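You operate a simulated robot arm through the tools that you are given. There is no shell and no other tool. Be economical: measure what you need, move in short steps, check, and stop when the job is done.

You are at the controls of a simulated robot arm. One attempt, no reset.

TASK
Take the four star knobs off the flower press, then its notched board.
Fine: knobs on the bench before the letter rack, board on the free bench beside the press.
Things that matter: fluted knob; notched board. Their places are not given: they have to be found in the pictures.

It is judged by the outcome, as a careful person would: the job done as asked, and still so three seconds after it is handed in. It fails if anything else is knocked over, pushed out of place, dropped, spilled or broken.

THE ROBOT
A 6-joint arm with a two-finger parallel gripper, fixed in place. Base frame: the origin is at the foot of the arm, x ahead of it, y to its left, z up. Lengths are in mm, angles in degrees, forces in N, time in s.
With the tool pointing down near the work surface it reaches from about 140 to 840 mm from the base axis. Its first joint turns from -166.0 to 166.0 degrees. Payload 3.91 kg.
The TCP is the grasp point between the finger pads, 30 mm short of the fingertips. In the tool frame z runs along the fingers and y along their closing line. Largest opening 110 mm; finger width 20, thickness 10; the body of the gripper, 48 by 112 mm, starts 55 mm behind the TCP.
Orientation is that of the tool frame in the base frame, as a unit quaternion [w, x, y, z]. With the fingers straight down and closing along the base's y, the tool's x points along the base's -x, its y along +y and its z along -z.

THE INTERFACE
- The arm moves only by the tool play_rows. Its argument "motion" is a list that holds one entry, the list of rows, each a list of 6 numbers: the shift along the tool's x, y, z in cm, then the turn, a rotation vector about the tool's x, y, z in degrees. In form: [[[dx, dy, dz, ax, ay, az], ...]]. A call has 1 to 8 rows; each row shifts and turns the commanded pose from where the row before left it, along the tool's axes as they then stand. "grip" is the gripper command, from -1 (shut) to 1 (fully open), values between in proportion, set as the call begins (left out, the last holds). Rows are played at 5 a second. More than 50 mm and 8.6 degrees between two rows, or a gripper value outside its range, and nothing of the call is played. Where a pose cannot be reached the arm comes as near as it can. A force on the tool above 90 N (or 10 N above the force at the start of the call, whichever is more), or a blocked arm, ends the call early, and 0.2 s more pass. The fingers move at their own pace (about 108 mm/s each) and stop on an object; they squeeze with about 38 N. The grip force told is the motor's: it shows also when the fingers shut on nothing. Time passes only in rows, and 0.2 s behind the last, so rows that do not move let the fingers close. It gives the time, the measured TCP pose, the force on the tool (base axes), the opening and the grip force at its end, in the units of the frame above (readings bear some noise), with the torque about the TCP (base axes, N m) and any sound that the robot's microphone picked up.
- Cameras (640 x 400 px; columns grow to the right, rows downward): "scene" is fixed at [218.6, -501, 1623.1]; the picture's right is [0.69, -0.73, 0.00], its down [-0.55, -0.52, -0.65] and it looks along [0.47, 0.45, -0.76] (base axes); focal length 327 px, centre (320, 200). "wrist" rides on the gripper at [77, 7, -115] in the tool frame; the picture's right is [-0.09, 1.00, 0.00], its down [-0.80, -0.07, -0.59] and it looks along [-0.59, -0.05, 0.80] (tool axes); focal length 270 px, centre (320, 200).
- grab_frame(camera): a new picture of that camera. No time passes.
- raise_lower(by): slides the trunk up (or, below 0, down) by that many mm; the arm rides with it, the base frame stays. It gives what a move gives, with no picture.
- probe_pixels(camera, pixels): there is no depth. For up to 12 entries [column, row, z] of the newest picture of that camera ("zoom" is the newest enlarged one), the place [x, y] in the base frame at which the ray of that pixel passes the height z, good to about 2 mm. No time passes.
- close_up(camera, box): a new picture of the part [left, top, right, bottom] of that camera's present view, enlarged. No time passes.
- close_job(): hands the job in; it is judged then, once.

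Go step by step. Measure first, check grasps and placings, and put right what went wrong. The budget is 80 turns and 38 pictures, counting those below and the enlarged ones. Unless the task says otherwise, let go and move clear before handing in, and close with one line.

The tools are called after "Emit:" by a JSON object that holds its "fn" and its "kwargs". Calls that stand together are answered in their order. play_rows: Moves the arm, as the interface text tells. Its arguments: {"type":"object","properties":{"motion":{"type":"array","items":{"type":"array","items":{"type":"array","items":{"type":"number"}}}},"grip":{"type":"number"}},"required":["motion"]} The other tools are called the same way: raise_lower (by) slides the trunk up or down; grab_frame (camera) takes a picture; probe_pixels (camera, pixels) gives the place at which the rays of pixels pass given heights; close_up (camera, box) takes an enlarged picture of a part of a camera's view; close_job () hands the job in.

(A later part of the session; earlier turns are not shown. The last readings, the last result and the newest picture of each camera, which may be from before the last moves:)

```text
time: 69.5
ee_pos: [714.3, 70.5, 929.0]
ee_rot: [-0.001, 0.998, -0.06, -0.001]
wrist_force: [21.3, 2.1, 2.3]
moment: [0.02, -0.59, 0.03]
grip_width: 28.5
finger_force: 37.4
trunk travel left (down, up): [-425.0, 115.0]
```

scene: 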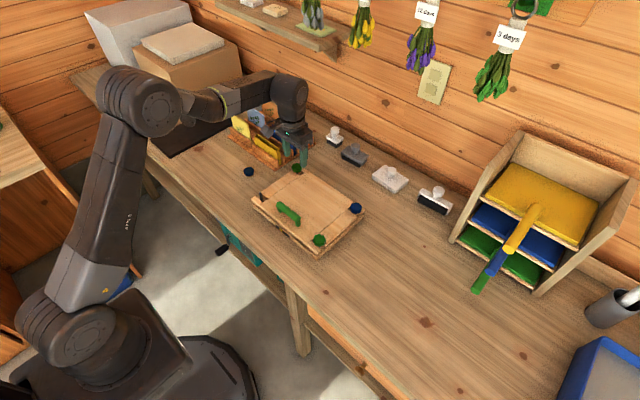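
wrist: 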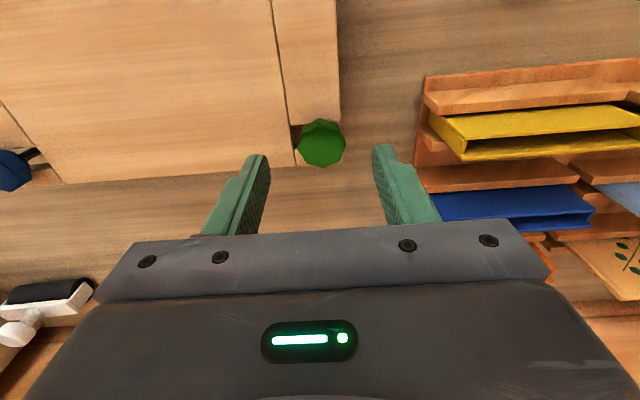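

Still engaged, with a side force showing the stud is ~1.5 mm further in x. I regrip 85° back, recentred, and finish the turn.

Emit:
{"fn": "play_rows", "kwargs": {"grip": 0.1, "motion": [[[0, 0, 0, 0, 0, 0], [0, 0, 0, 0, 0, 0], [0.15, 0, 0, 0, 0, 0], [0, 0, 0, 0, 0, 8.5], [0, 0, 0, 0, 0, 8.5], [0, 0, 0, 0, 0, 8.5], [0, 0, 0, 0, 0, 8.5], [0, 0, 0, 0, 0, 8.5]]]}}

Emit:
{"fn": "play_rows", "kwargs": {"motion": [[[0, 0, 0, 0, 0, 8.5], [0, 0, 0, 0, 0, 8.5], [0, 0, 0, 0, 0, 8.5], [0, 0, 0, 0, 0, 8.5], [0, 0, 0, 0, 0, 8.5], [0, 0, 0, 0, 0, 5], [0, 0, 0, 0, 0, 0]]]}}

Emit:
{"fn": "play_rows", "kwargs": {"grip": -1, "motion": [[[0, 0, 0, 0, 0, 0], [0, 0, 0, 0, 0, 0], [0, 0, 0, 0, 0, 0]]]}}

Emit:
{"fn": "play_rows", "kwargs": {"motion": [[[0, 0, -0.008, 0, 0, -8.5], [0, 0, -0.008, 0, 0, -8.5], [0, 0, -0.008, 0, 0, -8.5], [0, 0, -0.008, 0, 0, -8.5], [0, 0, -0.008, 0, 0, -8.5], [0, 0, -0.008, 0, 0, -8.5], [0, 0, -0.008, 0, 0, -8.5], [0, 0, -0.008, 0, 0, -8.5]]]}}

Emit:
{"fn": "play_rows", "kwargs": {"motion": [[[0, 0, -0.05, 0, 0, -8.5], [0, 0, -0.05, 0, 0, -8.5], [0, 0, -0.05, 0, 0, 0], [0, 0, -0.05, 0, 0, 0], [0, 0, 0, 0, 0, 0]]]}}

```text
time: 71.3
ee_pos: [713.9, 69.9, 930.2]
ee_rot: [-0.001, 0.908, -0.418, 0.0]
wrist_force: [0.1, -0.8, -0.6]
moment: [-0.02, -0.03, -0.01]
grip_width: 60.4
finger_force: 0.1
trunk travel left (down, up): [-425.0, 115.0]
```

```text
time: 72.9
ee_pos: [714.1, 67.7, 928.4]
ee_rot: [0.0, -0.663, 0.749, 0.0]
wrist_force: [-1.0, 0.3, -0.5]
moment: [0.03, -0.03, -0.04]
grip_width: 60.5
finger_force: 0.1
trunk travel left (down, up): [-425.0, 115.0]
```

```text
time: 73.7
ee_pos: [715.0, 69.1, 930.1]
ee_rot: [0.001, -0.663, 0.749, 0.001]
wrist_force: [1.1, 0.3, -0.2]
moment: [-0.01, -0.07, -0.01]
grip_width: 28.7
finger_force: 38.5
trunk travel left (down, up): [-425.0, 115.0]
```

```text
time: 75.5
ee_pos: [713.5, 69.2, 930.0]
ee_rot: [-0.001, 0.969, -0.248, -0.001]
wrist_force: [1.4, -0.8, 0.0]
moment: [0.02, -0.01, -0.01]
grip_width: 28.6
finger_force: 37.9
trunk travel left (down, up): [-425.0, 115.0]
```

```text
time: 76.7
ee_pos: [713.9, 68.5, 932.4]
ee_rot: [0.0, 0.995, -0.104, 0.0]
wrist_force: [0.7, 0.8, -0.2]
moment: [0.01, -0.02, -0.02]
grip_width: 28.4
finger_force: 37.4
trunk travel left (down, up): [-425.0, 115.0]
```

The knob is free. I lift it, carry it to (570,210), rewind, and lower close to the bench.

Emit:
{"fn": "play_rows", "kwargs": {"motion": [[[0, 0, -2, 0, 0, 0], [0, 0, -4, 0, 0, 0], [0, 0, -3.5, 0, 0, 0], [-3.41, -2.17, 0, 0, 0, 0], [-3.41, -2.17, 0, 0, 0, 0], [-3.41, -2.17, 0, 0, 0, 0], [-3.41, -2.17, 0, 0, 0, 0], [-3.41, -2.17, 0, 0, 0, 0]]]}}

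Emit:
{"fn": "play_rows", "kwargs": {"motion": [[[0, 0, 0, 0, 0, 8.5], [0, 0, 0, 0, 0, 8.5], [0, 0, 0, 0, 0, 8.5], [0, 0, 0, 0, 0, 8.5], [0, 0, 0, 0, 0, 8.5], [0, 0, 0, 0, 0, 8.5], [0, 0, 0, 0, 0, 8.5], [0, 0, 0, 0, 0, 8.5]]]}}

Emit:
{"fn": "play_rows", "kwargs": {"motion": [[[0, 0, 0, 0, 0, 8.5], [0, 0, 0, 0, 0, 8.5], [0, 0, 0, 0, 0, 8.5], [0, 0, 0, 0, 0, 8.5], [0, 0, 0, 0, 0, 8.5], [0, 0, 0, 0, 0, 8.5], [0, 0, 0, 0, 0, 8.5], [0, 0, 0, 0, 0, 8.5]]]}}

Emit:
{"fn": "play_rows", "kwargs": {"motion": [[[0, 0, 0, 0, 0, 8.5], [0, 0, 0, 0, 0, 8.5], [0, 0, 0, 0, 0, 8.5], [0, 0, 0, 0, 0, 6.5], [0, 0, 0, 0, 0, 0]]]}}

Emit:
{"fn": "play_rows", "kwargs": {"motion": [[[0, 0, 4, 0, 0, 0], [0, 0, 4, 0, 0, 0], [0, 0, 4, 0, 0, 0], [0, 0, 1.5, 0, 0, 0], [0, 0, 0, 0, 0, 0]]]}}

```text
time: 78.5
ee_pos: [568.0, 211.3, 1028.3]
ee_rot: [0.0, 0.995, -0.104, -0.001]
wrist_force: [0.2, -0.5, -0.3]
moment: [0.01, 0.0, 0.01]
grip_width: 28.2
finger_force: 38.3
trunk travel left (down, up): [-425.0, 115.0]
```

```text
time: 80.3
ee_pos: [571.3, 210.2, 1027.5]
ee_rot: [-0.001, 0.766, -0.643, 0.0]
wrist_force: [0.1, 0.4, 0.3]
moment: [0.02, -0.01, -0.01]
grip_width: 28.7
finger_force: 37.8
trunk travel left (down, up): [-425.0, 115.0]
```

```text
time: 82.1
ee_pos: [570.6, 209.5, 1028.2]
ee_rot: [0.0, -0.275, 0.961, 0.0]
wrist_force: [0.8, 1.3, -0.7]
moment: [-0.01, 0.03, -0.04]
grip_width: 28.4
finger_force: 38.4
trunk travel left (down, up): [-425.0, 115.0]
```

```text
time: 83.3
ee_pos: [571.9, 208.7, 1028.2]
ee_rot: [-0.001, 0.0, 1.0, 0.002]
wrist_force: [1.0, 0.0, -0.4]
moment: [-0.01, -0.01, 0.01]
grip_width: 28.5
finger_force: 37.5
trunk travel left (down, up): [-425.0, 115.0]
```

```text
time: 84.5
ee_pos: [570.5, 210.3, 892.5]
ee_rot: [0.0, -0.001, 1.0, 0.002]
wrist_force: [0.7, 0.2, -0.1]
moment: [0.04, 0.0, -0.01]
grip_width: 28.6
finger_force: 38.0
trunk travel left (down, up): [-425.0, 115.0]
```

Lowering the last bit.

Emit:
{"fn": "play_rows", "kwargs": {"motion": [[[0, 0, 0.5, 0, 0, 0], [0, 0, 0.3, 0, 0, 0], [0, 0, 0.2, 0, 0, 0], [0, 0, 0.1, 0, 0, 0], [0, 0, 0, 0, 0, 0]]]}}

Emit:
{"fn": "play_rows", "kwargs": {"motion": [[[0, 0, 0.1, 0, 0, 0], [0, 0, 0, 0, 0, 0]]]}}

Emit:
{"fn": "play_rows", "kwargs": {"motion": [[[0, 0, 0.05, 0, 0, 0], [0, 0, 0, 0, 0, 0]]]}}

```text
time: 85.7
ee_pos: [569.8, 210.1, 881.3]
ee_rot: [0.0, -0.001, 1.0, 0.001]
wrist_force: [0.0, 0.9, -0.5]
moment: [-0.05, -0.02, 0.0]
grip_width: 28.2
finger_force: 38.2
trunk travel left (down, up): [-425.0, 115.0]
```

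```text
time: 86.3
ee_pos: [569.6, 210.7, 881.2]
ee_rot: [-0.001, 0.0, 1.0, 0.001]
wrist_force: [0.0, -0.3, 0.5]
moment: [0.0, 0.0, 0.02]
grip_width: 28.6
finger_force: 38.1
trunk travel left (down, up): [-425.0, 115.0]
```

```text
time: 86.9
ee_pos: [569.6, 209.8, 879.4]
ee_rot: [0.0, 0.0, 1.0, 0.001]
wrist_force: [-0.8, 0.0, 0.2]
moment: [-0.03, -0.01, -0.01]
grip_width: 28.0
finger_force: 38.0
trunk travel left (down, up): [-425.0, 115.0]
```

Tips are within a millimetre of the bench. Release, rise and go to the near-right green knob at (565,−170).

Emit:
{"fn": "play_rows", "kwargs": {"grip": 0.1, "motion": [[[0, 0, 0.03, 0, 0, 0], [0, 0, 0, 0, 0, 0], [0, 0, -1.5, 0, 0, 0], [0, 0, -3.5, 0, 0, 0], [0, 0, -4.5, 0, 0, 0]]]}}

Emit:
{"fn": "play_rows", "kwargs": {"motion": [[[0.06, -4.75, 0, 0, 0, 0], [0.06, -4.75, 0, 0, 0, 0], [0.06, -4.75, 0, 0, 0, 0], [0.06, -4.75, 0, 0, 0, 0], [0.06, -4.75, 0, 0, 0, 0], [0.06, -4.75, 0, 0, 0, 0], [0.06, -4.75, 0, 0, 0, 0], [0.06, -4.75, 0, 0, 0, 0]]]}}

Emit:
{"fn": "play_rows", "kwargs": {"motion": [[[0, 0, 0, 0, 0, 0]]]}}

Emit:
{"fn": "grab_frame", "kwargs": {"camera": "wrist"}}

Emit:
{"fn": "grab_frame", "kwargs": {"camera": "scene"}}

```text
time: 88.1
ee_pos: [570.7, 213.5, 976.6]
ee_rot: [-0.001, -0.001, 1.0, 0.001]
wrist_force: [-0.7, 0.6, -0.6]
moment: [0.01, -0.01, -0.03]
grip_width: 60.6
finger_force: 0.1
trunk travel left (down, up): [-425.0, 115.0]
```

```text
time: 89.9
ee_pos: [563.5, -170.7, 972.4]
ee_rot: [0.0, -0.002, 1.0, 0.001]
wrist_force: [0.6, 0.0, -0.8]
moment: [0.0, -0.01, -0.01]
grip_width: 60.5
finger_force: 0.1
trunk travel left (down, up): [-425.0, 115.0]
```

```text
time: 90.3
ee_pos: [563.0, -170.6, 972.8]
ee_rot: [0.001, -0.001, 1.0, 0.001]
wrist_force: [0.2, 0.8, 0.4]
moment: [-0.01, 0.03, 0.02]
grip_width: 60.2
finger_force: 0.1
trunk travel left (down, up): [-425.0, 115.0]
```

```text
17 pictures are left
```

wrist: 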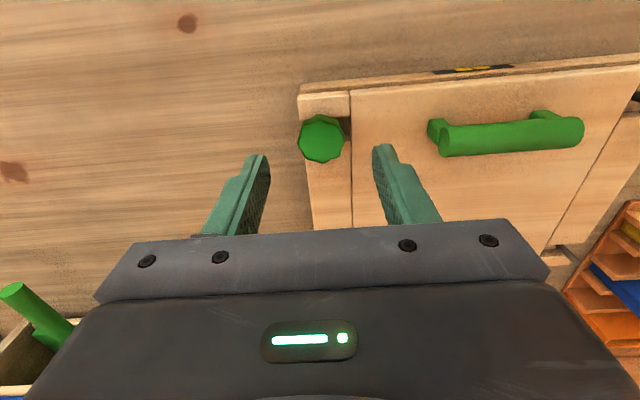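

```text
16 pictures are left
```

scene: 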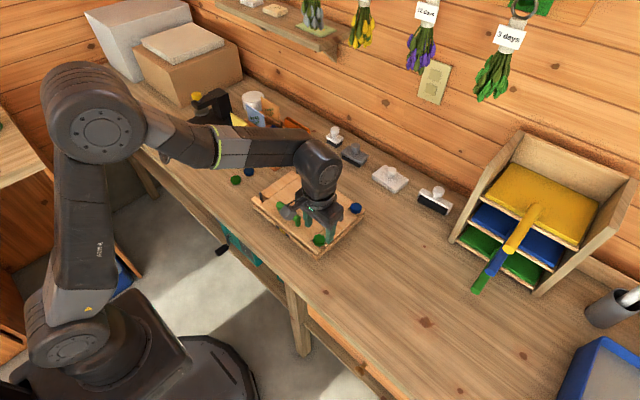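

Two knobs are standing before the rack. I measure the green knob at wrist (321,139) and wind to about −165°.

Emit:
{"fn": "probe_pixels", "kwargs": {"camera": "wrist", "pixels": [[321, 140, 914]]}}

Emit:
{"fn": "play_rows", "kwargs": {"motion": [[[0, 0, 0, 0, 0, 8.5], [0, 0, 0, 0, 0, 8.5], [0, 0, 0, 0, 0, 8.5], [0, 0, 0, 0, 0, 8.5], [0, 0, 0, 0, 0, 8.5], [0, 0, 0, 0, 0, 8.5], [0, 0, 0, 0, 0, 8.5], [0, 0, 0, 0, 0, 8.5]]]}}

Emit:
{"fn": "play_rows", "kwargs": {"motion": [[[0, 0, 0, 0, 0, 8.5], [0, 0, 0, 0, 0, 8.5], [0, 0, 0, 0, 0, 8.5], [0, 0, 0, 0, 0, 8.5], [0, 0, 0, 0, 0, 8.5], [0, 0, 0, 0, 0, 8.5], [0, 0, 0, 0, 0, 8.5], [0, 0, 0, 0, 0, 8.5]]]}}

Emit:
{"fn": "play_rows", "kwargs": {"motion": [[[0, 0, 0, 0, 0, 8.5], [0, 0, 0, 0, 0, 8.5], [0, 0, 0, 0, 0, 8.5], [0, 0, 0, 0, 0, 4.5], [0, 0, 0, 0, 0, 0]]]}}

```text
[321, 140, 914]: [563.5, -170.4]
```

```text
time: 92.1
ee_pos: [565.5, -169.1, 974.7]
ee_rot: [0.0, 0.559, 0.829, 0.001]
wrist_force: [0.0, 0.2, -1.4]
moment: [0.03, 0.01, 0.03]
grip_width: 60.4
finger_force: 0.0
trunk travel left (down, up): [-425.0, 115.0]
```

```text
time: 93.9
ee_pos: [566.5, -170.0, 974.5]
ee_rot: [-0.001, 0.927, 0.374, 0.001]
wrist_force: [-0.2, 0.0, 0.7]
moment: [0.04, 0.01, 0.02]
grip_width: 60.4
finger_force: 0.1
trunk travel left (down, up): [-425.0, 115.0]
```

```text
time: 95.1
ee_pos: [567.5, -170.8, 974.5]
ee_rot: [0.0, 0.993, 0.122, 0.0]
wrist_force: [0.1, -0.4, -0.4]
moment: [0.0, 0.02, 0.0]
grip_width: 60.9
finger_force: 0.1
trunk travel left (down, up): [-425.0, 115.0]
```

Reached −166° with no limit. I nudge −1.5 mm in x, descend and grip.

Emit:
{"fn": "play_rows", "kwargs": {"motion": [[[-0.12, 0, 1.8, 0, 0, 0], [0, 0, 1.6, 0, 0, 0], [0, 0, 0.9, 0, 0, 0], [0, 0, 0.5, 0, 0, 0], [0, 0, 0, 0, 0, 0]]]}}

Emit:
{"fn": "play_rows", "kwargs": {"grip": -1, "motion": [[[0, 0, 0, 0, 0, 0], [0, 0, 0, 0, 0, 0], [0, 0, 0, 0, 0, 0]]]}}

Emit:
{"fn": "play_rows", "kwargs": {"motion": [[[0, 0, -0.008, 0, 0, -8.5], [0, 0, -0.008, 0, 0, -8.5], [0, 0, -0.008, 0, 0, -8.5], [0, 0, -0.008, 0, 0, -8.5], [0, 0, -0.008, 0, 0, -8.5], [0, 0, -0.008, 0, 0, -8.5], [0, 0, -0.008, 0, 0, -8.5], [0, 0, -0.008, 0, 0, -8.5]]]}}

```text
time: 96.3
ee_pos: [565.4, -169.8, 925.9]
ee_rot: [-0.001, 0.992, 0.123, -0.001]
wrist_force: [-0.5, 1.1, -0.3]
moment: [-0.02, -0.02, -0.02]
grip_width: 60.6
finger_force: 0.1
trunk travel left (down, up): [-425.0, 115.0]
```

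```text
time: 97.1
ee_pos: [566.4, -169.7, 926.7]
ee_rot: [-0.001, 0.992, 0.123, 0.0]
wrist_force: [-0.1, -0.7, -0.5]
moment: [-0.05, -0.01, 0.11]
grip_width: 29.5
finger_force: 38.1
trunk travel left (down, up): [-425.0, 115.0]
```

```text
time: 98.9
ee_pos: [565.5, -170.2, 927.7]
ee_rot: [-0.001, 0.753, 0.658, 0.001]
wrist_force: [2.1, 2.0, -0.4]
moment: [0.01, -0.04, 0.0]
grip_width: 29.4
finger_force: 38.0
trunk travel left (down, up): [-425.0, 115.0]
```

Gripped centrally, with tiny forces. Continuing the unscrewing to about +148°.

Emit:
{"fn": "play_rows", "kwargs": {"motion": [[[0, 0, -0.008, 0, 0, -8.5], [0, 0, -0.008, 0, 0, -8.5], [0, 0, -0.008, 0, 0, -8.5], [0, 0, -0.008, 0, 0, -8.5], [0, 0, -0.008, 0, 0, -8.5], [0, 0, -0.008, 0, 0, -8.5], [0, 0, -0.008, 0, 0, -8.5], [0, 0, -0.008, 0, 0, -8.5]]]}}

Emit:
{"fn": "play_rows", "kwargs": {"motion": [[[0, 0, -0.008, 0, 0, -8.5], [0, 0, -0.008, 0, 0, -8.5], [0, 0, -0.008, 0, 0, -8.5], [0, 0, -0.008, 0, 0, -8.5], [0, 0, -0.008, 0, 0, -8.5], [0, 0, -0.008, 0, 0, -8.5], [0, 0, -0.008, 0, 0, -8.5], [0, 0, -0.008, 0, 0, -8.5]]]}}

Emit:
{"fn": "play_rows", "kwargs": {"motion": [[[0, 0, -0.008, 0, 0, -8.5], [0, 0, -0.008, 0, 0, -8.5], [0, 0, -0.008, 0, 0, -8.5], [0, 0, -0.008, 0, 0, -8.5], [0, 0, -0.008, 0, 0, -8.5], [0, 0, -0.008, 0, 0, -8.5], [0, 0, -0.008, 0, 0, -8.5], [0, 0, -0.008, 0, 0, -8.5]]]}}

Emit:
{"fn": "play_rows", "kwargs": {"motion": [[[0, 0, -0.008, 0, 0, -8.5], [0, 0, -0.008, 0, 0, -8.5], [0, 0, -0.008, 0, 0, -8.5], [0, 0, -0.008, 0, 0, -8.5], [0, 0, -0.008, 0, 0, -8.5], [0, 0, 0, 0, 0, 0]]]}}

```text
time: 100.7
ee_pos: [565.9, -170.8, 927.4]
ee_rot: [-0.001, 0.256, 0.967, 0.001]
wrist_force: [-2.1, 0.5, 0.2]
moment: [-0.02, 0.05, 0.0]
grip_width: 29.1
finger_force: 38.6
trunk travel left (down, up): [-425.0, 115.0]
```

```text
time: 102.5
ee_pos: [565.1, -169.6, 928.2]
ee_rot: [0.001, -0.328, 0.945, 0.001]
wrist_force: [2.6, 2.8, -0.1]
moment: [-0.21, 0.19, -0.01]
grip_width: 28.7
finger_force: 38.5
trunk travel left (down, up): [-425.0, 115.0]
```

```text
time: 104.3
ee_pos: [566.4, -169.0, 929.2]
ee_rot: [0.0, 0.8, -0.6, 0.0]
wrist_force: [2.4, 1.3, -1.0]
moment: [-0.48, -0.12, 0.02]
grip_width: 28.5
finger_force: 37.7
trunk travel left (down, up): [-425.0, 115.0]
```

```text
time: 105.7
ee_pos: [565.8, -169.2, 929.1]
ee_rot: [-0.002, 0.963, -0.27, -0.001]
wrist_force: [-1.1, -3.2, 1.5]
moment: [-0.13, -0.01, 0.01]
grip_width: 28.5
finger_force: 38.3
trunk travel left (down, up): [-425.0, 115.0]
```

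314° done; regrip 85° back and finish the turn.

Emit:
{"fn": "play_rows", "kwargs": {"grip": 0.1, "motion": [[[0, 0, 0, 0, 0, 0], [0, 0, 0, 0, 0, 0], [0, 0, 0, 0, 0, 8.5], [0, 0, 0, 0, 0, 8.5], [0, 0, 0, 0, 0, 8.5], [0, 0, 0, 0, 0, 8.5], [0, 0, 0, 0, 0, 8.5], [0, 0, 0, 0, 0, 8.5]]]}}

Emit:
{"fn": "play_rows", "kwargs": {"motion": [[[0, 0, 0, 0, 0, 8.5], [0, 0, 0, 0, 0, 8.5], [0, 0, 0, 0, 0, 8.5], [0, 0, 0, 0, 0, 8.5], [0, 0, 0, 0, 0, 5], [0, 0, 0, 0, 0, 0]]]}}

Emit:
{"fn": "play_rows", "kwargs": {"grip": -1, "motion": [[[0, 0, 0, 0, 0, 0], [0, 0, 0, 0, 0, 0], [0, 0, 0, 0, 0, 0]]]}}

Emit:
{"fn": "play_rows", "kwargs": {"motion": [[[0, 0, -0.008, 0, 0, -8.5], [0, 0, -0.008, 0, 0, -8.5], [0, 0, -0.008, 0, 0, -8.5], [0, 0, -0.008, 0, 0, -8.5], [0, 0, -0.008, 0, 0, -8.5], [0, 0, -0.008, 0, 0, -8.5], [0, 0, -0.008, 0, 0, -8.5], [0, 0, -0.008, 0, 0, -8.5]]]}}

Emit:
{"fn": "play_rows", "kwargs": {"motion": [[[0, 0, -0.05, 0, 0, -8.5], [0, 0, -0.05, 0, 0, -8.5], [0, 0, -0.05, 0, 0, 0], [0, 0, -0.05, 0, 0, 0], [0, 0, 0, 0, 0, 0]]]}}

```text
time: 107.5
ee_pos: [563.9, -169.9, 928.8]
ee_rot: [0.0, 0.752, -0.659, -0.001]
wrist_force: [-1.2, 0.4, -0.4]
moment: [0.01, 0.01, -0.01]
grip_width: 60.4
finger_force: 0.0
trunk travel left (down, up): [-425.0, 115.0]
```

```text
time: 108.9
ee_pos: [565.2, -169.6, 929.7]
ee_rot: [0.0, -0.489, 0.873, 0.001]
wrist_force: [-0.2, 0.6, 0.5]
moment: [0.03, 0.01, -0.01]
grip_width: 60.5
finger_force: 0.1
trunk travel left (down, up): [-425.0, 115.0]
```

```text
time: 109.7
ee_pos: [563.8, -170.1, 929.5]
ee_rot: [0.0, -0.489, 0.872, 0.001]
wrist_force: [-1.2, 0.8, 0.5]
moment: [0.0, 0.01, 0.02]
grip_width: 28.4
finger_force: 37.9
trunk travel left (down, up): [-425.0, 115.0]
```

```text
time: 111.5
ee_pos: [563.3, -170.2, 930.9]
ee_rot: [-0.001, 0.893, -0.449, 0.0]
wrist_force: [-0.1, 0.5, 0.9]
moment: [-0.01, -0.01, -0.04]
grip_width: 28.4
finger_force: 38.1
trunk travel left (down, up): [-425.0, 115.0]
```

```text
time: 112.7
ee_pos: [565.6, -170.1, 932.2]
ee_rot: [-0.001, 0.95, -0.312, 0.0]
wrist_force: [0.2, -0.2, 0.0]
moment: [0.0, 0.03, 0.0]
grip_width: 28.7
finger_force: 38.9
trunk travel left (down, up): [-425.0, 115.0]
```

The third knob is free. I lift, rewind and carry it to (570,290).

Emit:
{"fn": "play_rows", "kwargs": {"motion": [[[0, 0, -2, 0, 0, 0], [0, 0, -4, 0, 0, 0], [0, 0, -3.5, 0, 0, 0], [0, 0, 0, 0, 0, 8.5], [0, 0, 0, 0, 0, 8.5], [0, 0, 0, 0, 0, 8.5], [0, 0, 0, 0, 0, 8.5], [0, 0, 0, 0, 0, 8.5]]]}}

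Emit:
{"fn": "play_rows", "kwargs": {"motion": [[[0, 0, 0, 0, 0, 8.5], [0, 0, 0, 0, 0, 8.5], [0, 0, 0, 0, 0, 8.5], [0, 0, 0, 0, 0, 8.5], [0, 0, 0, 0, 0, 8.5], [0, 0, 0, 0, 0, 8.5], [0, 0, 0, 0, 0, 8.5], [0, 0, 0, 0, 0, 8.5]]]}}

Emit:
{"fn": "play_rows", "kwargs": {"motion": [[[0, 0, 0, 0, 0, 8.5], [0, 0, 0, 0, 0, 8.5], [0, 0, 0, 0, 0, 8.5], [0, 0, 0, 0, 0, 7.6], [-0.05, 4.6, 0, 0, 0, 0], [-0.05, 4.6, 0, 0, 0, 0], [-0.05, 4.6, 0, 0, 0, 0], [-0.05, 4.6, 0, 0, 0, 0]]]}}

Emit:
{"fn": "play_rows", "kwargs": {"motion": [[[-0.05, 4.6, 0, 0, 0, 0], [-0.05, 4.6, 0, 0, 0, 0], [-0.05, 4.6, 0, 0, 0, 0], [-0.05, 4.6, 0, 0, 0, 0], [-0.05, 4.6, 0, 0, 0, 0], [-0.05, 4.6, 0, 0, 0, 0], [0, 0, 0, 0, 0, 0]]]}}

```text
time: 114.5
ee_pos: [565.0, -171.4, 1028.0]
ee_rot: [0.0, 0.772, -0.636, -0.001]
wrist_force: [-0.3, 0.5, -0.1]
moment: [0.02, 0.01, -0.02]
grip_width: 28.3
finger_force: 37.5
trunk travel left (down, up): [-425.0, 115.0]
```

```text
time: 116.3
ee_pos: [565.7, -170.9, 1027.0]
ee_rot: [0.001, -0.283, 0.959, 0.0]
wrist_force: [-0.1, -0.6, -0.5]
moment: [0.02, 0.01, -0.02]
grip_width: 28.3
finger_force: 38.5
trunk travel left (down, up): [-425.0, 115.0]
```

```text
time: 118.1
ee_pos: [565.1, 13.6, 1030.3]
ee_rot: [-0.001, 0.0, 1.0, 0.001]
wrist_force: [-0.3, -0.7, -0.3]
moment: [0.02, 0.01, -0.06]
grip_width: 28.2
finger_force: 37.8
trunk travel left (down, up): [-425.0, 115.0]
```

```text
time: 119.7
ee_pos: [567.2, 290.7, 1027.0]
ee_rot: [0.0, 0.0, 1.0, 0.001]
wrist_force: [0.5, 0.2, -0.8]
moment: [0.0, 0.01, -0.02]
grip_width: 28.5
finger_force: 37.6
trunk travel left (down, up): [-425.0, 115.0]
```

Over (568,290). I lower to bench level as before.

Emit:
{"fn": "play_rows", "kwargs": {"motion": [[[0, 0, 4, 0, 0, 0], [0, 0, 4, 0, 0, 0], [0, 0, 4, 0, 0, 0], [0, 0, 1.5, 0, 0, 0], [0, 0, 0.6, 0, 0, 0], [0, 0, 0.4, 0, 0, 0], [0, 0, 0, 0, 0, 0]]]}}

Emit:
{"fn": "play_rows", "kwargs": {"motion": [[[0, 0, 0.1, 0, 0, 0], [0, 0, 0.1, 0, 0, 0], [0, 0, 0, 0, 0, 0]]]}}

```text
time: 121.3
ee_pos: [568.7, 289.1, 884.1]
ee_rot: [0.0, 0.0, 1.0, 0.0]
wrist_force: [-1.0, 0.1, -1.2]
moment: [0.01, 0.01, 0.0]
grip_width: 28.5
finger_force: 37.7
trunk travel left (down, up): [-425.0, 115.0]
```

```text
time: 122.1
ee_pos: [569.2, 290.5, 881.5]
ee_rot: [0.0, 0.0, 1.0, 0.0]
wrist_force: [0.4, -0.4, 0.0]
moment: [0.01, -0.03, -0.04]
grip_width: 28.5
finger_force: 38.5
trunk travel left (down, up): [-425.0, 115.0]
```

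One more millimetre, release, rise, and travel to the far-right blue knob at (715,−170).

Emit:
{"fn": "play_rows", "kwargs": {"motion": [[[0, 0, 0.08, 0, 0, 0], [0, 0, 0, 0, 0, 0]]]}}

Emit:
{"fn": "play_rows", "kwargs": {"grip": 0.1, "motion": [[[0, 0, 0, 0, 0, 0], [0, 0, 0, 0, 0, 0], [0, 0, -1.5, 0, 0, 0], [0, 0, -3.5, 0, 0, 0], [0, 0, -4.5, 0, 0, 0]]]}}

Emit:
{"fn": "play_rows", "kwargs": {"motion": [[[-1.47, -4.6, 0, 0, 0, 0], [-1.47, -4.6, 0, 0, 0, 0], [-1.47, -4.6, 0, 0, 0, 0], [-1.47, -4.6, 0, 0, 0, 0], [-1.47, -4.6, 0, 0, 0, 0], [-1.47, -4.6, 0, 0, 0, 0], [-1.47, -4.6, 0, 0, 0, 0], [-1.47, -4.6, 0, 0, 0, 0]]]}}

Emit:
{"fn": "play_rows", "kwargs": {"motion": [[[-1.47, -4.6, 0, 0, 0, 0], [-1.47, -4.6, 0, 0, 0, 0], [0, 0, 0, 0, 0, 0], [0, 0, 0, 0, 0, 0]]]}}

Emit:
{"fn": "grab_frame", "kwargs": {"camera": "wrist"}}

Emit:
{"fn": "grab_frame", "kwargs": {"camera": "scene"}}

```text
time: 122.7
ee_pos: [570.6, 291.4, 882.1]
ee_rot: [0.0, 0.001, 1.0, 0.001]
wrist_force: [1.1, 0.2, 0.1]
moment: [0.01, 0.02, 0.0]
grip_width: 28.4
finger_force: 37.6
trunk travel left (down, up): [-425.0, 115.0]
```

```text
time: 123.9
ee_pos: [568.1, 290.9, 976.7]
ee_rot: [0.001, 0.0, 1.0, 0.001]
wrist_force: [-0.5, -0.7, 0.3]
moment: [0.02, -0.01, -0.01]
grip_width: 60.6
finger_force: 0.1
trunk travel left (down, up): [-425.0, 115.0]
```

```text
time: 125.7
ee_pos: [690.7, -78.1, 975.1]
ee_rot: [-0.001, -0.001, 1.0, 0.001]
wrist_force: [-0.4, -0.1, 0.5]
moment: [0.03, 0.0, 0.0]
grip_width: 60.2
finger_force: 0.1
trunk travel left (down, up): [-425.0, 115.0]
```

```text
time: 126.7
ee_pos: [717.4, -171.8, 977.9]
ee_rot: [0.0, 0.0, 1.0, 0.001]
wrist_force: [-0.1, 1.0, 0.6]
moment: [0.01, -0.01, -0.01]
grip_width: 60.1
finger_force: 0.1
trunk travel left (down, up): [-425.0, 115.0]
```

```text
15 pictures are left
```

wrist: 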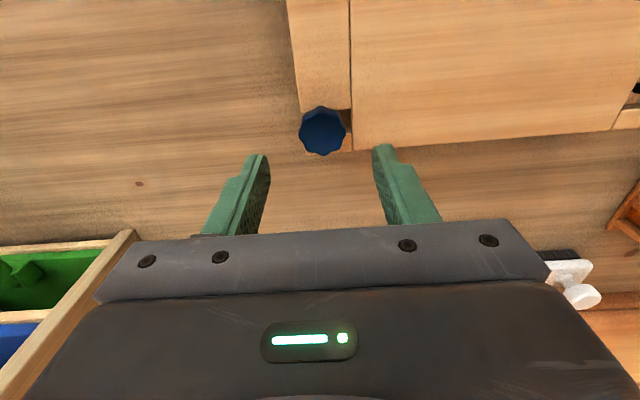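

```text
14 pictures are left
```

scene: 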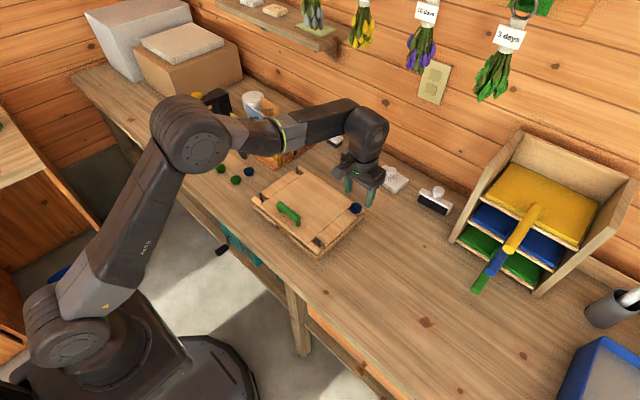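

Three knobs are at scene (221,168), (236,180) and (249,172). I probe the last knob at wrist (322,132) and wind up.

Emit:
{"fn": "probe_pixels", "kwargs": {"camera": "wrist", "pixels": [[322, 134, 914]]}}

Emit:
{"fn": "play_rows", "kwargs": {"motion": [[[0, 0, 0, 0, 0, 8.5], [0, 0, 0, 0, 0, 8.5], [0, 0, 0, 0, 0, 8.5], [0, 0, 0, 0, 0, 8.5], [0, 0, 0, 0, 0, 8.5], [0, 0, 0, 0, 0, 8.5], [0, 0, 0, 0, 0, 8.5], [0, 0, 0, 0, 0, 8.5]]]}}

Emit:
{"fn": "play_rows", "kwargs": {"motion": [[[0, 0, 0, 0, 0, 8.5], [0, 0, 0, 0, 0, 8.5], [0, 0, 0, 0, 0, 8.5], [0, 0, 0, 0, 0, 8.5], [0, 0, 0, 0, 0, 8.5], [0, 0, 0, 0, 0, 8.5], [0, 0, 0, 0, 0, 8.5], [0, 0, 0, 0, 0, 8.5]]]}}

Emit:
{"fn": "play_rows", "kwargs": {"motion": [[[0, 0, 0, 0, 0, 8.5], [0, 0, 0, 0, 0, 8.5], [0, 0, 0, 0, 0, 8.5], [0, 0, 0, 0, 0, 2.5], [0, 0, 0, 0, 0, 0]]]}}

Emit:
{"fn": "play_rows", "kwargs": {"motion": [[[0, 0, 0, 0, 0, 0]]]}}

```text
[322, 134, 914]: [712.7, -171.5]
```

```text
time: 128.5
ee_pos: [715.8, -171.7, 975.9]
ee_rot: [-0.001, 0.56, 0.828, 0.001]
wrist_force: [0.1, 0.2, -0.4]
moment: [-0.01, 0.01, -0.03]
grip_width: 60.6
finger_force: 0.1
trunk travel left (down, up): [-425.0, 115.0]
```

```text
time: 130.3
ee_pos: [716.7, -171.1, 974.1]
ee_rot: [-0.001, 0.927, 0.374, 0.001]
wrist_force: [0.3, 0.4, 0.5]
moment: [0.04, -0.03, 0.01]
grip_width: 60.5
finger_force: 0.2
trunk travel left (down, up): [-425.0, 115.0]
```

```text
time: 131.5
ee_pos: [716.3, -170.0, 975.0]
ee_rot: [-0.001, 0.99, 0.138, 0.0]
wrist_force: [-0.2, -0.7, 0.1]
moment: [-0.01, -0.04, 0.03]
grip_width: 60.4
finger_force: 0.0
trunk travel left (down, up): [-425.0, 115.0]
```

```text
time: 131.9
ee_pos: [716.4, -170.5, 975.2]
ee_rot: [0.0, 0.99, 0.139, 0.0]
wrist_force: [0.5, -0.1, -0.4]
moment: [-0.03, -0.01, 0.0]
grip_width: 60.2
finger_force: 0.2
trunk travel left (down, up): [-425.0, 115.0]
```

Aligned at −164°. Descend, grip and start unscrewing.

Emit:
{"fn": "play_rows", "kwargs": {"motion": [[[-0.11, -0.07, 1.8, 0, 0, 0], [0, 0, 1.7, 0, 0, 0], [0, 0, 0.9, 0, 0, 0], [0, 0, 0.5, 0, 0, 0], [0, 0, 0, 0, 0, 0]]]}}

Emit:
{"fn": "play_rows", "kwargs": {"grip": -1, "motion": [[[0, 0, 0, 0, 0, 0], [0, 0, 0, 0, 0, 0], [0, 0, 0, 0, 0, 0]]]}}

Emit:
{"fn": "play_rows", "kwargs": {"motion": [[[0, 0, -0.008, 0, 0, -8.5], [0, 0, -0.008, 0, 0, -8.5], [0, 0, -0.008, 0, 0, -8.5], [0, 0, -0.008, 0, 0, -8.5], [0, 0, -0.008, 0, 0, -8.5], [0, 0, -0.008, 0, 0, -8.5], [0, 0, -0.008, 0, 0, -8.5], [0, 0, -0.008, 0, 0, -8.5]]]}}

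```text
time: 133.1
ee_pos: [715.5, -168.4, 925.7]
ee_rot: [-0.001, 0.99, 0.139, 0.0]
wrist_force: [0.7, -0.3, 0.3]
moment: [-0.01, 0.02, -0.02]
grip_width: 60.3
finger_force: 0.0
trunk travel left (down, up): [-425.0, 115.0]
```

```text
time: 133.9
ee_pos: [715.3, -170.3, 926.8]
ee_rot: [-0.001, 0.99, 0.139, 0.0]
wrist_force: [0.7, -1.6, -0.4]
moment: [-0.04, 0.0, 0.14]
grip_width: 29.2
finger_force: 38.2
trunk travel left (down, up): [-425.0, 115.0]
```

```text
time: 135.7
ee_pos: [715.1, -169.2, 928.6]
ee_rot: [0.0, 0.742, 0.67, 0.0]
wrist_force: [-4.0, 6.8, 1.2]
moment: [0.15, 0.11, -0.01]
grip_width: 28.4
finger_force: 38.0
trunk travel left (down, up): [-425.0, 115.0]
```

Good grip, small forces. I continue to about +150°.

Emit:
{"fn": "play_rows", "kwargs": {"motion": [[[0, 0, -0.008, 0, 0, -8.5], [0, 0, -0.008, 0, 0, -8.5], [0, 0, -0.008, 0, 0, -8.5], [0, 0, -0.008, 0, 0, -8.5], [0, 0, -0.008, 0, 0, -8.5], [0, 0, -0.008, 0, 0, -8.5], [0, 0, -0.008, 0, 0, -8.5], [0, 0, -0.008, 0, 0, -8.5]]]}}

Emit:
{"fn": "play_rows", "kwargs": {"motion": [[[0, 0, -0.008, 0, 0, -8.5], [0, 0, -0.008, 0, 0, -8.5], [0, 0, -0.008, 0, 0, -8.5], [0, 0, -0.008, 0, 0, -8.5], [0, 0, -0.008, 0, 0, -8.5], [0, 0, -0.008, 0, 0, -8.5], [0, 0, -0.008, 0, 0, -8.5], [0, 0, -0.008, 0, 0, -8.5]]]}}

Emit:
{"fn": "play_rows", "kwargs": {"motion": [[[0, 0, -0.008, 0, 0, -8.5], [0, 0, -0.008, 0, 0, -8.5], [0, 0, -0.008, 0, 0, -8.5], [0, 0, -0.008, 0, 0, -8.5], [0, 0, -0.008, 0, 0, -8.5], [0, 0, -0.008, 0, 0, -8.5], [0, 0, -0.008, 0, 0, -8.5], [0, 0, -0.008, 0, 0, -8.5]]]}}

Emit:
{"fn": "play_rows", "kwargs": {"motion": [[[0, 0, -0.008, 0, 0, -8.5], [0, 0, -0.008, 0, 0, -8.5], [0, 0, -0.008, 0, 0, -8.5], [0, 0, -0.008, 0, 0, -8.5], [0, 0, -0.008, 0, 0, -8.5], [0, 0, 0, 0, 0, 0]]]}}

```text
time: 137.5
ee_pos: [713.6, -169.7, 929.2]
ee_rot: [-0.001, 0.241, 0.97, 0.001]
wrist_force: [-12.7, 4.7, -2.8]
moment: [0.12, 0.42, 0.01]
grip_width: 28.7
finger_force: 37.9
trunk travel left (down, up): [-425.0, 115.0]
```

```text
time: 139.3
ee_pos: [714.8, -171.4, 930.0]
ee_rot: [0.001, -0.343, 0.939, 0.001]
wrist_force: [-19.1, -3.2, -4.8]
moment: [-0.63, 0.91, 0.03]
grip_width: 28.3
finger_force: 38.3
trunk travel left (down, up): [-425.0, 115.0]
```

```text
time: 141.1
ee_pos: [714.4, -170.5, 929.2]
ee_rot: [-0.001, 0.81, -0.586, 0.0]
wrist_force: [-12.4, -5.5, -2.6]
moment: [-0.31, 0.25, 0.01]
grip_width: 28.5
finger_force: 38.2
trunk travel left (down, up): [-425.0, 115.0]
```

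```text
time: 142.5
ee_pos: [715.3, -170.2, 930.4]
ee_rot: [-0.001, 0.967, -0.254, 0.001]
wrist_force: [-4.6, -3.5, -0.9]
moment: [-0.1, 0.17, -0.01]
grip_width: 28.3
finger_force: 38.4
trunk travel left (down, up): [-425.0, 115.0]
```

Now the regrip 85° back, and the final turn.

Emit:
{"fn": "play_rows", "kwargs": {"grip": 0.1, "motion": [[[0, 0, 0, 0, 0, 0], [0, 0, 0, 0, 0, 0], [-0.05, 0, 0, 0, 0, 8.5], [0, 0, 0, 0, 0, 8.5], [0, 0, 0, 0, 0, 8.5], [0, 0, 0, 0, 0, 8.5], [0, 0, 0, 0, 0, 8.5], [0, 0, 0, 0, 0, 8.5]]]}}

Emit:
{"fn": "play_rows", "kwargs": {"motion": [[[0, 0, 0, 0, 0, 8.5], [0, 0, 0, 0, 0, 8.5], [0, 0, 0, 0, 0, 8.5], [0, 0, 0, 0, 0, 8.5], [0, 0, 0, 0, 0, 5], [0, 0, 0, 0, 0, 0]]]}}

Emit:
{"fn": "play_rows", "kwargs": {"grip": -1, "motion": [[[0, 0, 0, 0, 0, 0], [0, 0, 0, 0, 0, 0], [0, 0, 0, 0, 0, 0]]]}}

Emit:
{"fn": "play_rows", "kwargs": {"motion": [[[0, 0, -0.008, 0, 0, -8.5], [0, 0, -0.008, 0, 0, -8.5], [0, 0, -0.008, 0, 0, -8.5], [0, 0, -0.008, 0, 0, -8.5], [0, 0, -0.008, 0, 0, -8.5], [0, 0, -0.008, 0, 0, -8.5], [0, 0, -0.008, 0, 0, -8.5], [0, 0, -0.008, 0, 0, -8.5]]]}}

Emit:
{"fn": "play_rows", "kwargs": {"motion": [[[0, 0, -0.05, 0, 0, -8.5], [0, 0, -0.05, 0, 0, -8.5], [0, 0, -0.05, 0, 0, 0], [0, 0, -0.05, 0, 0, 0], [0, 0, 0, 0, 0, 0]]]}}

```text
time: 144.3
ee_pos: [715.5, -169.2, 928.8]
ee_rot: [-0.001, 0.763, -0.647, -0.002]
wrist_force: [-0.1, -0.5, 0.4]
moment: [0.0, 0.0, 0.0]
grip_width: 60.3
finger_force: 0.1
trunk travel left (down, up): [-425.0, 115.0]
```

```text
time: 145.7
ee_pos: [716.3, -168.6, 930.0]
ee_rot: [0.0, -0.503, 0.864, 0.001]
wrist_force: [-0.8, 0.0, 0.0]
moment: [-0.01, 0.02, 0.02]
grip_width: 60.5
finger_force: 0.0
trunk travel left (down, up): [-425.0, 115.0]
```

```text
time: 146.5
ee_pos: [714.7, -169.2, 930.1]
ee_rot: [0.0, -0.504, 0.864, 0.001]
wrist_force: [-2.4, 1.1, 0.5]
moment: [0.04, -0.01, -0.01]
grip_width: 28.3
finger_force: 37.9
trunk travel left (down, up): [-425.0, 115.0]
```

```text
time: 148.3
ee_pos: [714.7, -170.2, 930.3]
ee_rot: [-0.001, 0.902, -0.432, -0.001]
wrist_force: [0.2, 0.6, -0.1]
moment: [-0.01, -0.04, -0.05]
grip_width: 28.4
finger_force: 38.2
trunk travel left (down, up): [-425.0, 115.0]
```

```text
time: 149.5
ee_pos: [714.9, -170.0, 933.0]
ee_rot: [-0.002, 0.955, -0.297, -0.001]
wrist_force: [-0.5, 0.0, -0.5]
moment: [-0.02, 0.02, 0.03]
grip_width: 28.4
finger_force: 38.1
trunk travel left (down, up): [-425.0, 115.0]
```

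Free. Lift, rewind, and carry to (625,290), staying clear of the rack.

Emit:
{"fn": "play_rows", "kwargs": {"motion": [[[0, 0, -2, 0, 0, 0], [0, 0, -4, 0, 0, 0], [0, 0, -3.5, 0, 0, 0], [0, 0, 0, 0, 0, 8.5], [0, 0, 0, 0, 0, 8.5], [0, 0, 0, 0, 0, 8.5], [0, 0, 0, 0, 0, 8.5], [0, 0, 0, 0, 0, 8.5]]]}}

Emit:
{"fn": "play_rows", "kwargs": {"motion": [[[0, 0, 0, 0, 0, 8.5], [0, 0, 0, 0, 0, 8.5], [0, 0, 0, 0, 0, 8.5], [0, 0, 0, 0, 0, 8.5], [0, 0, 0, 0, 0, 8.5], [0, 0, 0, 0, 0, 8.5], [0, 0, 0, 0, 0, 8.5], [0, 0, 0, 0, 0, 8.5]]]}}

Emit:
{"fn": "play_rows", "kwargs": {"motion": [[[0, 0, 0, 0, 0, 8.5], [0, 0, 0, 0, 0, 8.5], [0, 0, 0, 0, 0, 8.5], [0, 0, 0, 0, 0, 8.5], [0, 0, 0, 0, 0, 0.9], [2.9, 4.0, 0, 0, 0, 0], [2.9, 4.0, 0, 0, 0, 0], [2.9, 4.0, 0, 0, 0, 0]]]}}

Emit:
{"fn": "play_rows", "kwargs": {"motion": [[[0, 4.25, 0, 0, 0, 0], [0, 4.25, 0, 0, 0, 0], [0, 4.25, 0, 0, 0, 0], [0, 4.25, 0, 0, 0, 0], [0, 4.25, 0, 0, 0, 0], [0, 4.25, 0, 0, 0, 0], [0, 4.25, 0, 0, 0, 0], [0, 4.25, 0, 0, 0, 0]]]}}

Emit:
{"fn": "play_rows", "kwargs": {"motion": [[[0, 0, 0, 0, 0, 0]]]}}

```text
time: 151.3
ee_pos: [715.4, -168.9, 1027.5]
ee_rot: [0.0, 0.782, -0.623, 0.0]
wrist_force: [-0.1, -0.5, 0.0]
moment: [-0.04, 0.04, 0.03]
grip_width: 28.4
finger_force: 38.2
trunk travel left (down, up): [-425.0, 115.0]
```

```text
time: 153.1
ee_pos: [715.2, -170.1, 1027.9]
ee_rot: [0.001, -0.3, 0.954, 0.002]
wrist_force: [-0.3, -1.1, 0.1]
moment: [0.0, -0.05, 0.03]
grip_width: 28.1
finger_force: 38.2
trunk travel left (down, up): [-425.0, 115.0]
```

```text
time: 154.9
ee_pos: [625.6, -49.9, 1029.2]
ee_rot: [0.0, -0.001, 1.0, 0.001]
wrist_force: [0.6, 0.3, 0.4]
moment: [-0.03, -0.03, -0.02]
grip_width: 28.4
finger_force: 37.9
trunk travel left (down, up): [-425.0, 115.0]
```

```text
time: 156.7
ee_pos: [629.3, 293.1, 1029.1]
ee_rot: [0.0, -0.002, 1.0, 0.0]
wrist_force: [0.6, 0.2, -1.4]
moment: [-0.05, -0.02, 0.03]
grip_width: 28.3
finger_force: 37.8
trunk travel left (down, up): [-425.0, 115.0]
```

```text
time: 157.1
ee_pos: [629.3, 292.1, 1029.5]
ee_rot: [0.0, 0.0, 1.0, 0.001]
wrist_force: [0.0, -0.3, 0.1]
moment: [0.01, -0.03, 0.04]
grip_width: 28.5
finger_force: 38.3
trunk travel left (down, up): [-425.0, 115.0]
```

Over (628,291). Lower to bench level.

Emit:
{"fn": "play_rows", "kwargs": {"motion": [[[0, 0, 4, 0, 0, 0], [0, 0, 4, 0, 0, 0], [0, 0, 4, 0, 0, 0], [0, 0, 1.5, 0, 0, 0], [0, 0, 0.6, 0, 0, 0], [0, 0, 0.4, 0, 0, 0], [0, 0, 0, 0, 0, 0]]]}}

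Emit:
{"fn": "play_rows", "kwargs": {"motion": [[[0, 0, 0.1, 0, 0, 0], [0, 0, 0.1, 0, 0, 0], [0, 0, 0.1, 0, 0, 0], [0, 0, 0, 0, 0, 0]]]}}

```text
time: 158.7
ee_pos: [627.9, 291.8, 884.2]
ee_rot: [0.0, 0.0, 1.0, 0.0]
wrist_force: [-0.7, 0.1, -0.1]
moment: [-0.01, 0.01, 0.03]
grip_width: 28.5
finger_force: 38.2
trunk travel left (down, up): [-425.0, 115.0]
```

```text
time: 159.7
ee_pos: [628.3, 291.4, 880.8]
ee_rot: [0.0, -0.001, 1.0, 0.001]
wrist_force: [0.5, -0.5, -0.6]
moment: [0.02, -0.01, -0.01]
grip_width: 28.3
finger_force: 37.9
trunk travel left (down, up): [-425.0, 115.0]
```

Lowered. Release, rise, and move above the board's handle at (566,−51).

Emit:
{"fn": "play_rows", "kwargs": {"grip": 0.1, "motion": [[[0, 0, 0, 0, 0, 0], [0, 0, 0, 0, 0, 0], [0, 0, -1.5, 0, 0, 0], [0, 0, -3.5, 0, 0, 0], [0, 0, -4.5, 0, 0, 0], [0, 0, -2.5, 0, 0, 0]]]}}

Emit:
{"fn": "play_rows", "kwargs": {"motion": [[[0.78, -4.3, 0, 0, 0, 0], [0.78, -4.3, 0, 0, 0, 0], [0.78, -4.3, 0, 0, 0, 0], [0.78, -4.3, 0, 0, 0, 0], [0.78, -4.3, 0, 0, 0, 0], [0.78, -4.3, 0, 0, 0, 0], [0.78, -4.3, 0, 0, 0, 0], [0.78, -4.3, 0, 0, 0, 0]]]}}

Emit:
{"fn": "play_rows", "kwargs": {"motion": [[[0, 0, 0, 0, 0, -8.5], [0, 0, 0, 0, 0, -8.5], [0, 0, 0, 0, 0, -8.5], [0, 0, 0, 0, 0, -8.5], [0, 0, 0, 0, 0, -8.5], [0, 0, 0, 0, 0, -8.5], [0, 0, 0, 0, 0, -8.5], [0, 0, 0, 0, 0, -8.5]]]}}

Emit:
{"fn": "play_rows", "kwargs": {"motion": [[[0, 0, 0, 0, 0, -8.5], [0, 0, 0, 0, 0, -8.5], [0, 0, 0, 0, 0, -5], [0, 0, 0, 0, 0, 0], [0, 0, 0, 0, 0, 0]]]}}

Emit:
{"fn": "grab_frame", "kwargs": {"camera": "wrist"}}

Emit:
{"fn": "grab_frame", "kwargs": {"camera": "scene"}}

```text
time: 161.1
ee_pos: [626.5, 291.2, 1001.6]
ee_rot: [0.0, -0.001, 1.0, 0.001]
wrist_force: [0.7, 0.1, 0.4]
moment: [0.01, -0.01, -0.01]
grip_width: 60.7
finger_force: 0.1
trunk travel left (down, up): [-425.0, 115.0]
```

```text
time: 162.9
ee_pos: [567.7, -53.7, 998.8]
ee_rot: [0.001, -0.001, 1.0, 0.001]
wrist_force: [-0.1, -0.5, -0.8]
moment: [0.0, 0.0, 0.02]
grip_width: 60.5
finger_force: 0.0
trunk travel left (down, up): [-425.0, 115.0]
```

```text
time: 164.7
ee_pos: [565.3, -53.9, 1001.1]
ee_rot: [-0.001, -0.562, 0.827, 0.002]
wrist_force: [-0.1, 0.3, 1.0]
moment: [0.02, -0.03, -0.01]
grip_width: 60.8
finger_force: 0.2
trunk travel left (down, up): [-425.0, 115.0]
```

```text
time: 165.9
ee_pos: [566.1, -54.1, 999.7]
ee_rot: [-0.001, 0.708, -0.706, -0.001]
wrist_force: [0.0, -0.2, 0.3]
moment: [0.03, 0.0, -0.02]
grip_width: 60.1
finger_force: 0.1
trunk travel left (down, up): [-425.0, 115.0]
```

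```text
13 pictures are left
```

wrist: 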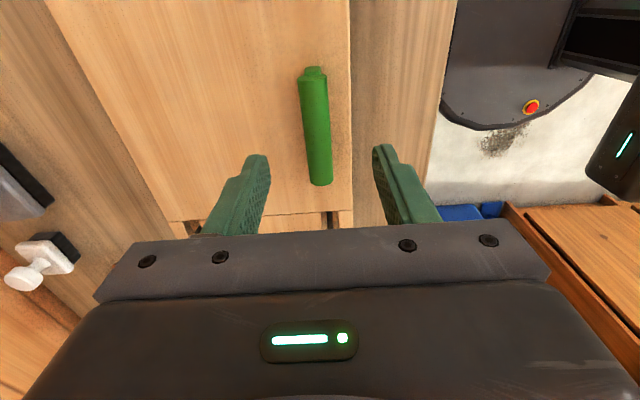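

```text
12 pictures are left
```

scene: 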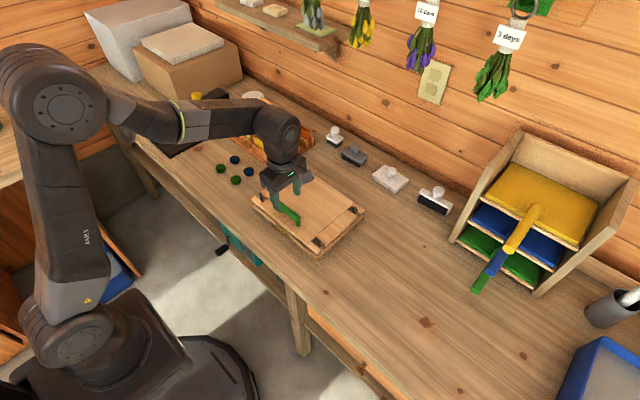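

All four knobs stand before the rack. Now I probe the bar axis and its top height with the aligned fingers.

Emit:
{"fn": "probe_pixels", "kwargs": {"camera": "wrist", "pixels": [[313, 80, 924], [321, 178, 924], [317, 130, 924], [302, 130, 924], [330, 130, 924], [350, 100, 889], [352, 180, 889]]}}

Emit:
{"fn": "close_up", "kwargs": {"camera": "wrist", "box": [240, 50, 420, 200]}}

```text
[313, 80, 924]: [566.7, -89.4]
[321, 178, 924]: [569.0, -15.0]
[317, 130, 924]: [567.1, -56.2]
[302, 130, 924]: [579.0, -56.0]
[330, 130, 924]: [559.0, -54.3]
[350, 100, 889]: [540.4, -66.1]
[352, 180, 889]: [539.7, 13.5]
```

```text
2.67 times, centred on (330, 125) of wrist
```

zoom: 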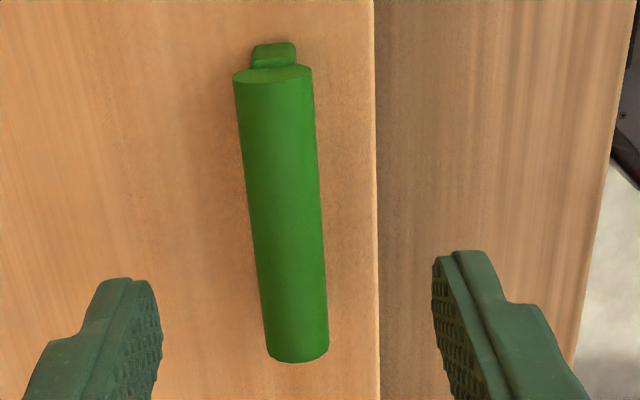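

The bar axis is at x≈567.5, about 20 mm thick. I align and descend to just above the board, then feel for the surface.

Emit:
{"fn": "play_rows", "kwargs": {"motion": [[[-0.3, -0.13, 2.5, 0, 0, 0], [0, 0, 2.5, 0, 0, 0], [0, 0, 1.7, 0, 0, 0], [0, 0, 0.9, 0, 0, 0], [0, 0, 0, 0, 0, 0]]]}}

Emit:
{"fn": "play_rows", "kwargs": {"motion": [[[0, 0, 0.1, 0, 0, 0], [0, 0, 0, 0, 0, 0]]]}}

Emit:
{"fn": "play_rows", "kwargs": {"motion": [[[0, 0, 0.1, 0, 0, 0], [0, 0, 0, 0, 0, 0]]]}}

```text
time: 167.1
ee_pos: [566.5, -51.3, 923.8]
ee_rot: [-0.001, 0.708, -0.706, 0.0]
wrist_force: [-1.1, -0.2, 6.0]
moment: [-0.02, -0.22, 0.0]
grip_width: 60.5
finger_force: 0.0
trunk travel left (down, up): [-425.0, 115.0]
```

```text
time: 167.7
ee_pos: [565.2, -51.0, 923.8]
ee_rot: [-0.001, 0.708, -0.706, 0.0]
wrist_force: [-0.3, -1.1, 12.9]
moment: [-0.06, -0.53, -0.05]
grip_width: 60.4
finger_force: 0.1
trunk travel left (down, up): [-425.0, 115.0]
```

```text
time: 168.3
ee_pos: [565.5, -51.0, 923.2]
ee_rot: [-0.002, 0.708, -0.707, 0.001]
wrist_force: [0.9, 0.9, 22.0]
moment: [-0.01, -0.81, 0.03]
grip_width: 60.6
finger_force: 0.4
trunk travel left (down, up): [-425.0, 115.0]
```

The rear finger touches the board at TCP ≈924 (22 N now). I back up 3.2 mm to clear the surface by about 1 mm and close on the bar.

Emit:
{"fn": "play_rows", "kwargs": {"motion": [[[0, 0, -0.32, 0, 0, 0], [0, 0, 0, 0, 0, 0]]]}}

Emit:
{"fn": "play_rows", "kwargs": {"grip": -1, "motion": [[[0, 0, 0, 0, 0, 0], [0, 0, 0, 0, 0, 0], [0, 0, 0, 0, 0, 0]]]}}

Emit:
{"fn": "grab_frame", "kwargs": {"camera": "wrist"}}

```text
time: 168.9
ee_pos: [565.1, -49.7, 924.4]
ee_rot: [0.0, 0.708, -0.706, -0.001]
wrist_force: [-0.3, 1.1, 5.3]
moment: [0.02, -0.2, 0.04]
grip_width: 60.6
finger_force: 0.5
trunk travel left (down, up): [-425.0, 115.0]
```

```text
time: 169.7
ee_pos: [565.9, -50.3, 923.9]
ee_rot: [-0.001, 0.708, -0.707, -0.001]
wrist_force: [-1.2, 0.1, -0.1]
moment: [-0.01, 0.22, -0.02]
grip_width: 19.3
finger_force: 37.7
trunk travel left (down, up): [-425.0, 115.0]
```

```text
10 pictures are left
```

wrist: 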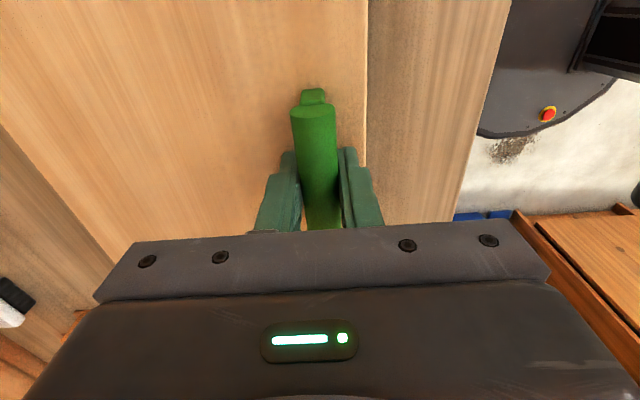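

Gripped on the 19.3 mm bar. I'll lift a few millimetres and read weight and moment.

Emit:
{"fn": "play_rows", "kwargs": {"motion": [[[0, 0, -0.2, 0, 0, 0], [0, 0, -0.2, 0, 0, 0], [0, 0, -0.2, 0, 0, 0], [0, 0, 0, 0, 0, 0]]]}}

Emit:
{"fn": "close_up", "kwargs": {"camera": "scene", "box": [220, 150, 380, 265]}}

```text
time: 170.7
ee_pos: [567.1, -51.7, 931.1]
ee_rot: [0.0, -0.707, 0.707, 0.001]
wrist_force: [-0.8, 0.5, -3.2]
moment: [0.02, 0.22, 0.01]
grip_width: 19.2
finger_force: 38.0
trunk travel left (down, up): [-425.0, 115.0]
```

```text
3.48 times, centred on (300, 208) of scene
```

zoom: 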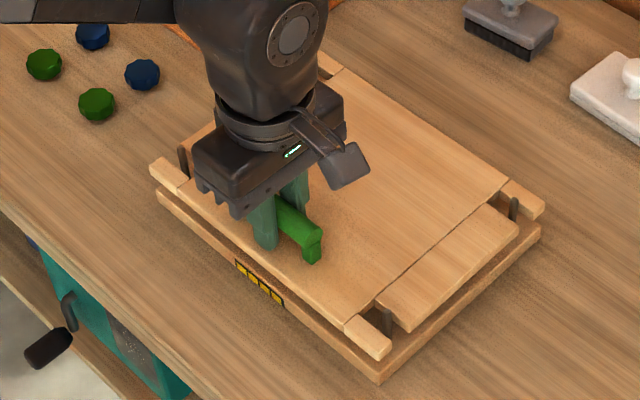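

Weight 3.2 N, moment 0.22 N·m, and the board hangs level in the grip. I lift it slowly straight up off the studs.

Emit:
{"fn": "play_rows", "kwargs": {"motion": [[[0, 0, -0.5, 0, 0, 0], [0, 0, -0.8, 0, 0, 0], [0, 0, -0.8, 0, 0, 0], [0, 0, -0.8, 0, 0, 0], [0, 0, -0.8, 0, 0, 0], [0, 0, -0.8, 0, 0, 0], [0, 0, -0.8, 0, 0, 0], [0, 0, -0.5, 0, 0, 0]]]}}

Emit:
{"fn": "close_up", "kwargs": {"camera": "scene", "box": [200, 120, 400, 265]}}

```text
time: 172.5
ee_pos: [566.6, -50.7, 989.6]
ee_rot: [-0.001, 0.708, -0.706, 0.0]
wrist_force: [0.3, -0.6, -4.2]
moment: [-0.02, 0.24, 0.01]
grip_width: 19.4
finger_force: 38.2
trunk travel left (down, up): [-425.0, 115.0]
```

```text
2.76 times, centred on (300, 192) of scene
```

zoom: 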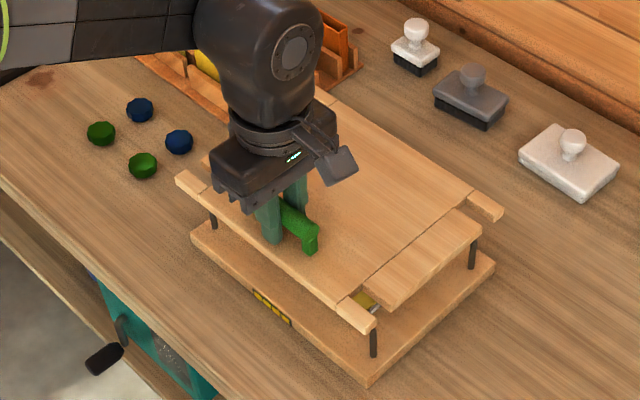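

The board is clear of the studs and level. I raise it a bit more and shift it about 305 mm to the right.

Emit:
{"fn": "play_rows", "kwargs": {"motion": [[[0, 0, -1, 0, 0, 0], [0, 0, -1, 0, 0, 0], [0, 0, -0.5, 0, 0, 0], [0.8, 0.3, 0, 0, 0, 0], [1.6, 0.4, 0, 0, 0, 0], [2.2, 0.4, 0, 0, 0, 0], [2.4, 0.4, 0, 0, 0, 0], [2.4, 0, 0, 0, 0, 0]]]}}

Emit:
{"fn": "play_rows", "kwargs": {"motion": [[[2.4, 0, 0, 0, 0, 0], [2.4, 0, 0, 0, 0, 0], [2.4, 0, 0, 0, 0, 0], [2.4, 0, 0, 0, 0, 0], [2.4, 0, 0, 0, 0, 0], [2.4, 0, 0, 0, 0, 0], [2.4, 0, 0, 0, 0, 0], [2.0, 0, 0, 0, 0, 0]]]}}

Emit:
{"fn": "play_rows", "kwargs": {"motion": [[[1.5, 0, 0, 0, 0, 0], [0.8, 0, 0, 0, 0, 0], [0, 0, 0, 0, 0, 0], [0, 0, 0, 0, 0, 0]]]}}

Emit:
{"fn": "close_up", "kwargs": {"camera": "scene", "box": [210, 120, 530, 320]}}

```text
time: 174.3
ee_pos: [552.9, -146.1, 1013.3]
ee_rot: [-0.001, 0.708, -0.706, 0.0]
wrist_force: [-0.3, -0.9, -3.3]
moment: [0.01, 0.21, 0.02]
grip_width: 19.2
finger_force: 37.9
trunk travel left (down, up): [-425.0, 115.0]
```

```text
time: 176.1
ee_pos: [551.7, -333.1, 1014.6]
ee_rot: [-0.002, 0.708, -0.706, -0.001]
wrist_force: [-0.3, -0.3, -3.2]
moment: [0.0, 0.23, 0.01]
grip_width: 19.4
finger_force: 37.8
trunk travel left (down, up): [-425.0, 115.0]
```

```text
time: 177.1
ee_pos: [552.7, -355.7, 1014.1]
ee_rot: [-0.001, 0.707, -0.707, 0.0]
wrist_force: [-0.2, 0.1, -3.2]
moment: [-0.04, 0.2, -0.01]
grip_width: 19.3
finger_force: 38.0
trunk travel left (down, up): [-425.0, 115.0]
```

```text
2.00 times, centred on (370, 220) of scene
```

zoom: 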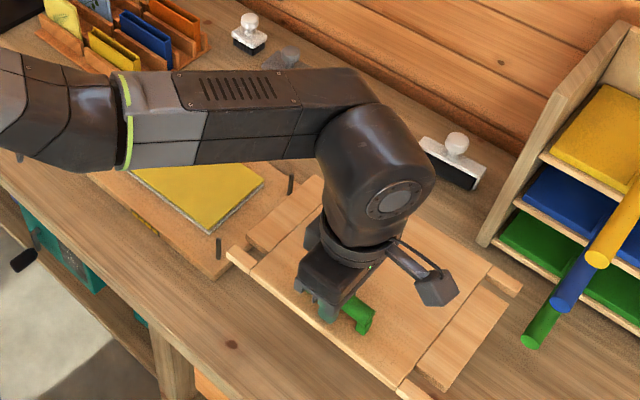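

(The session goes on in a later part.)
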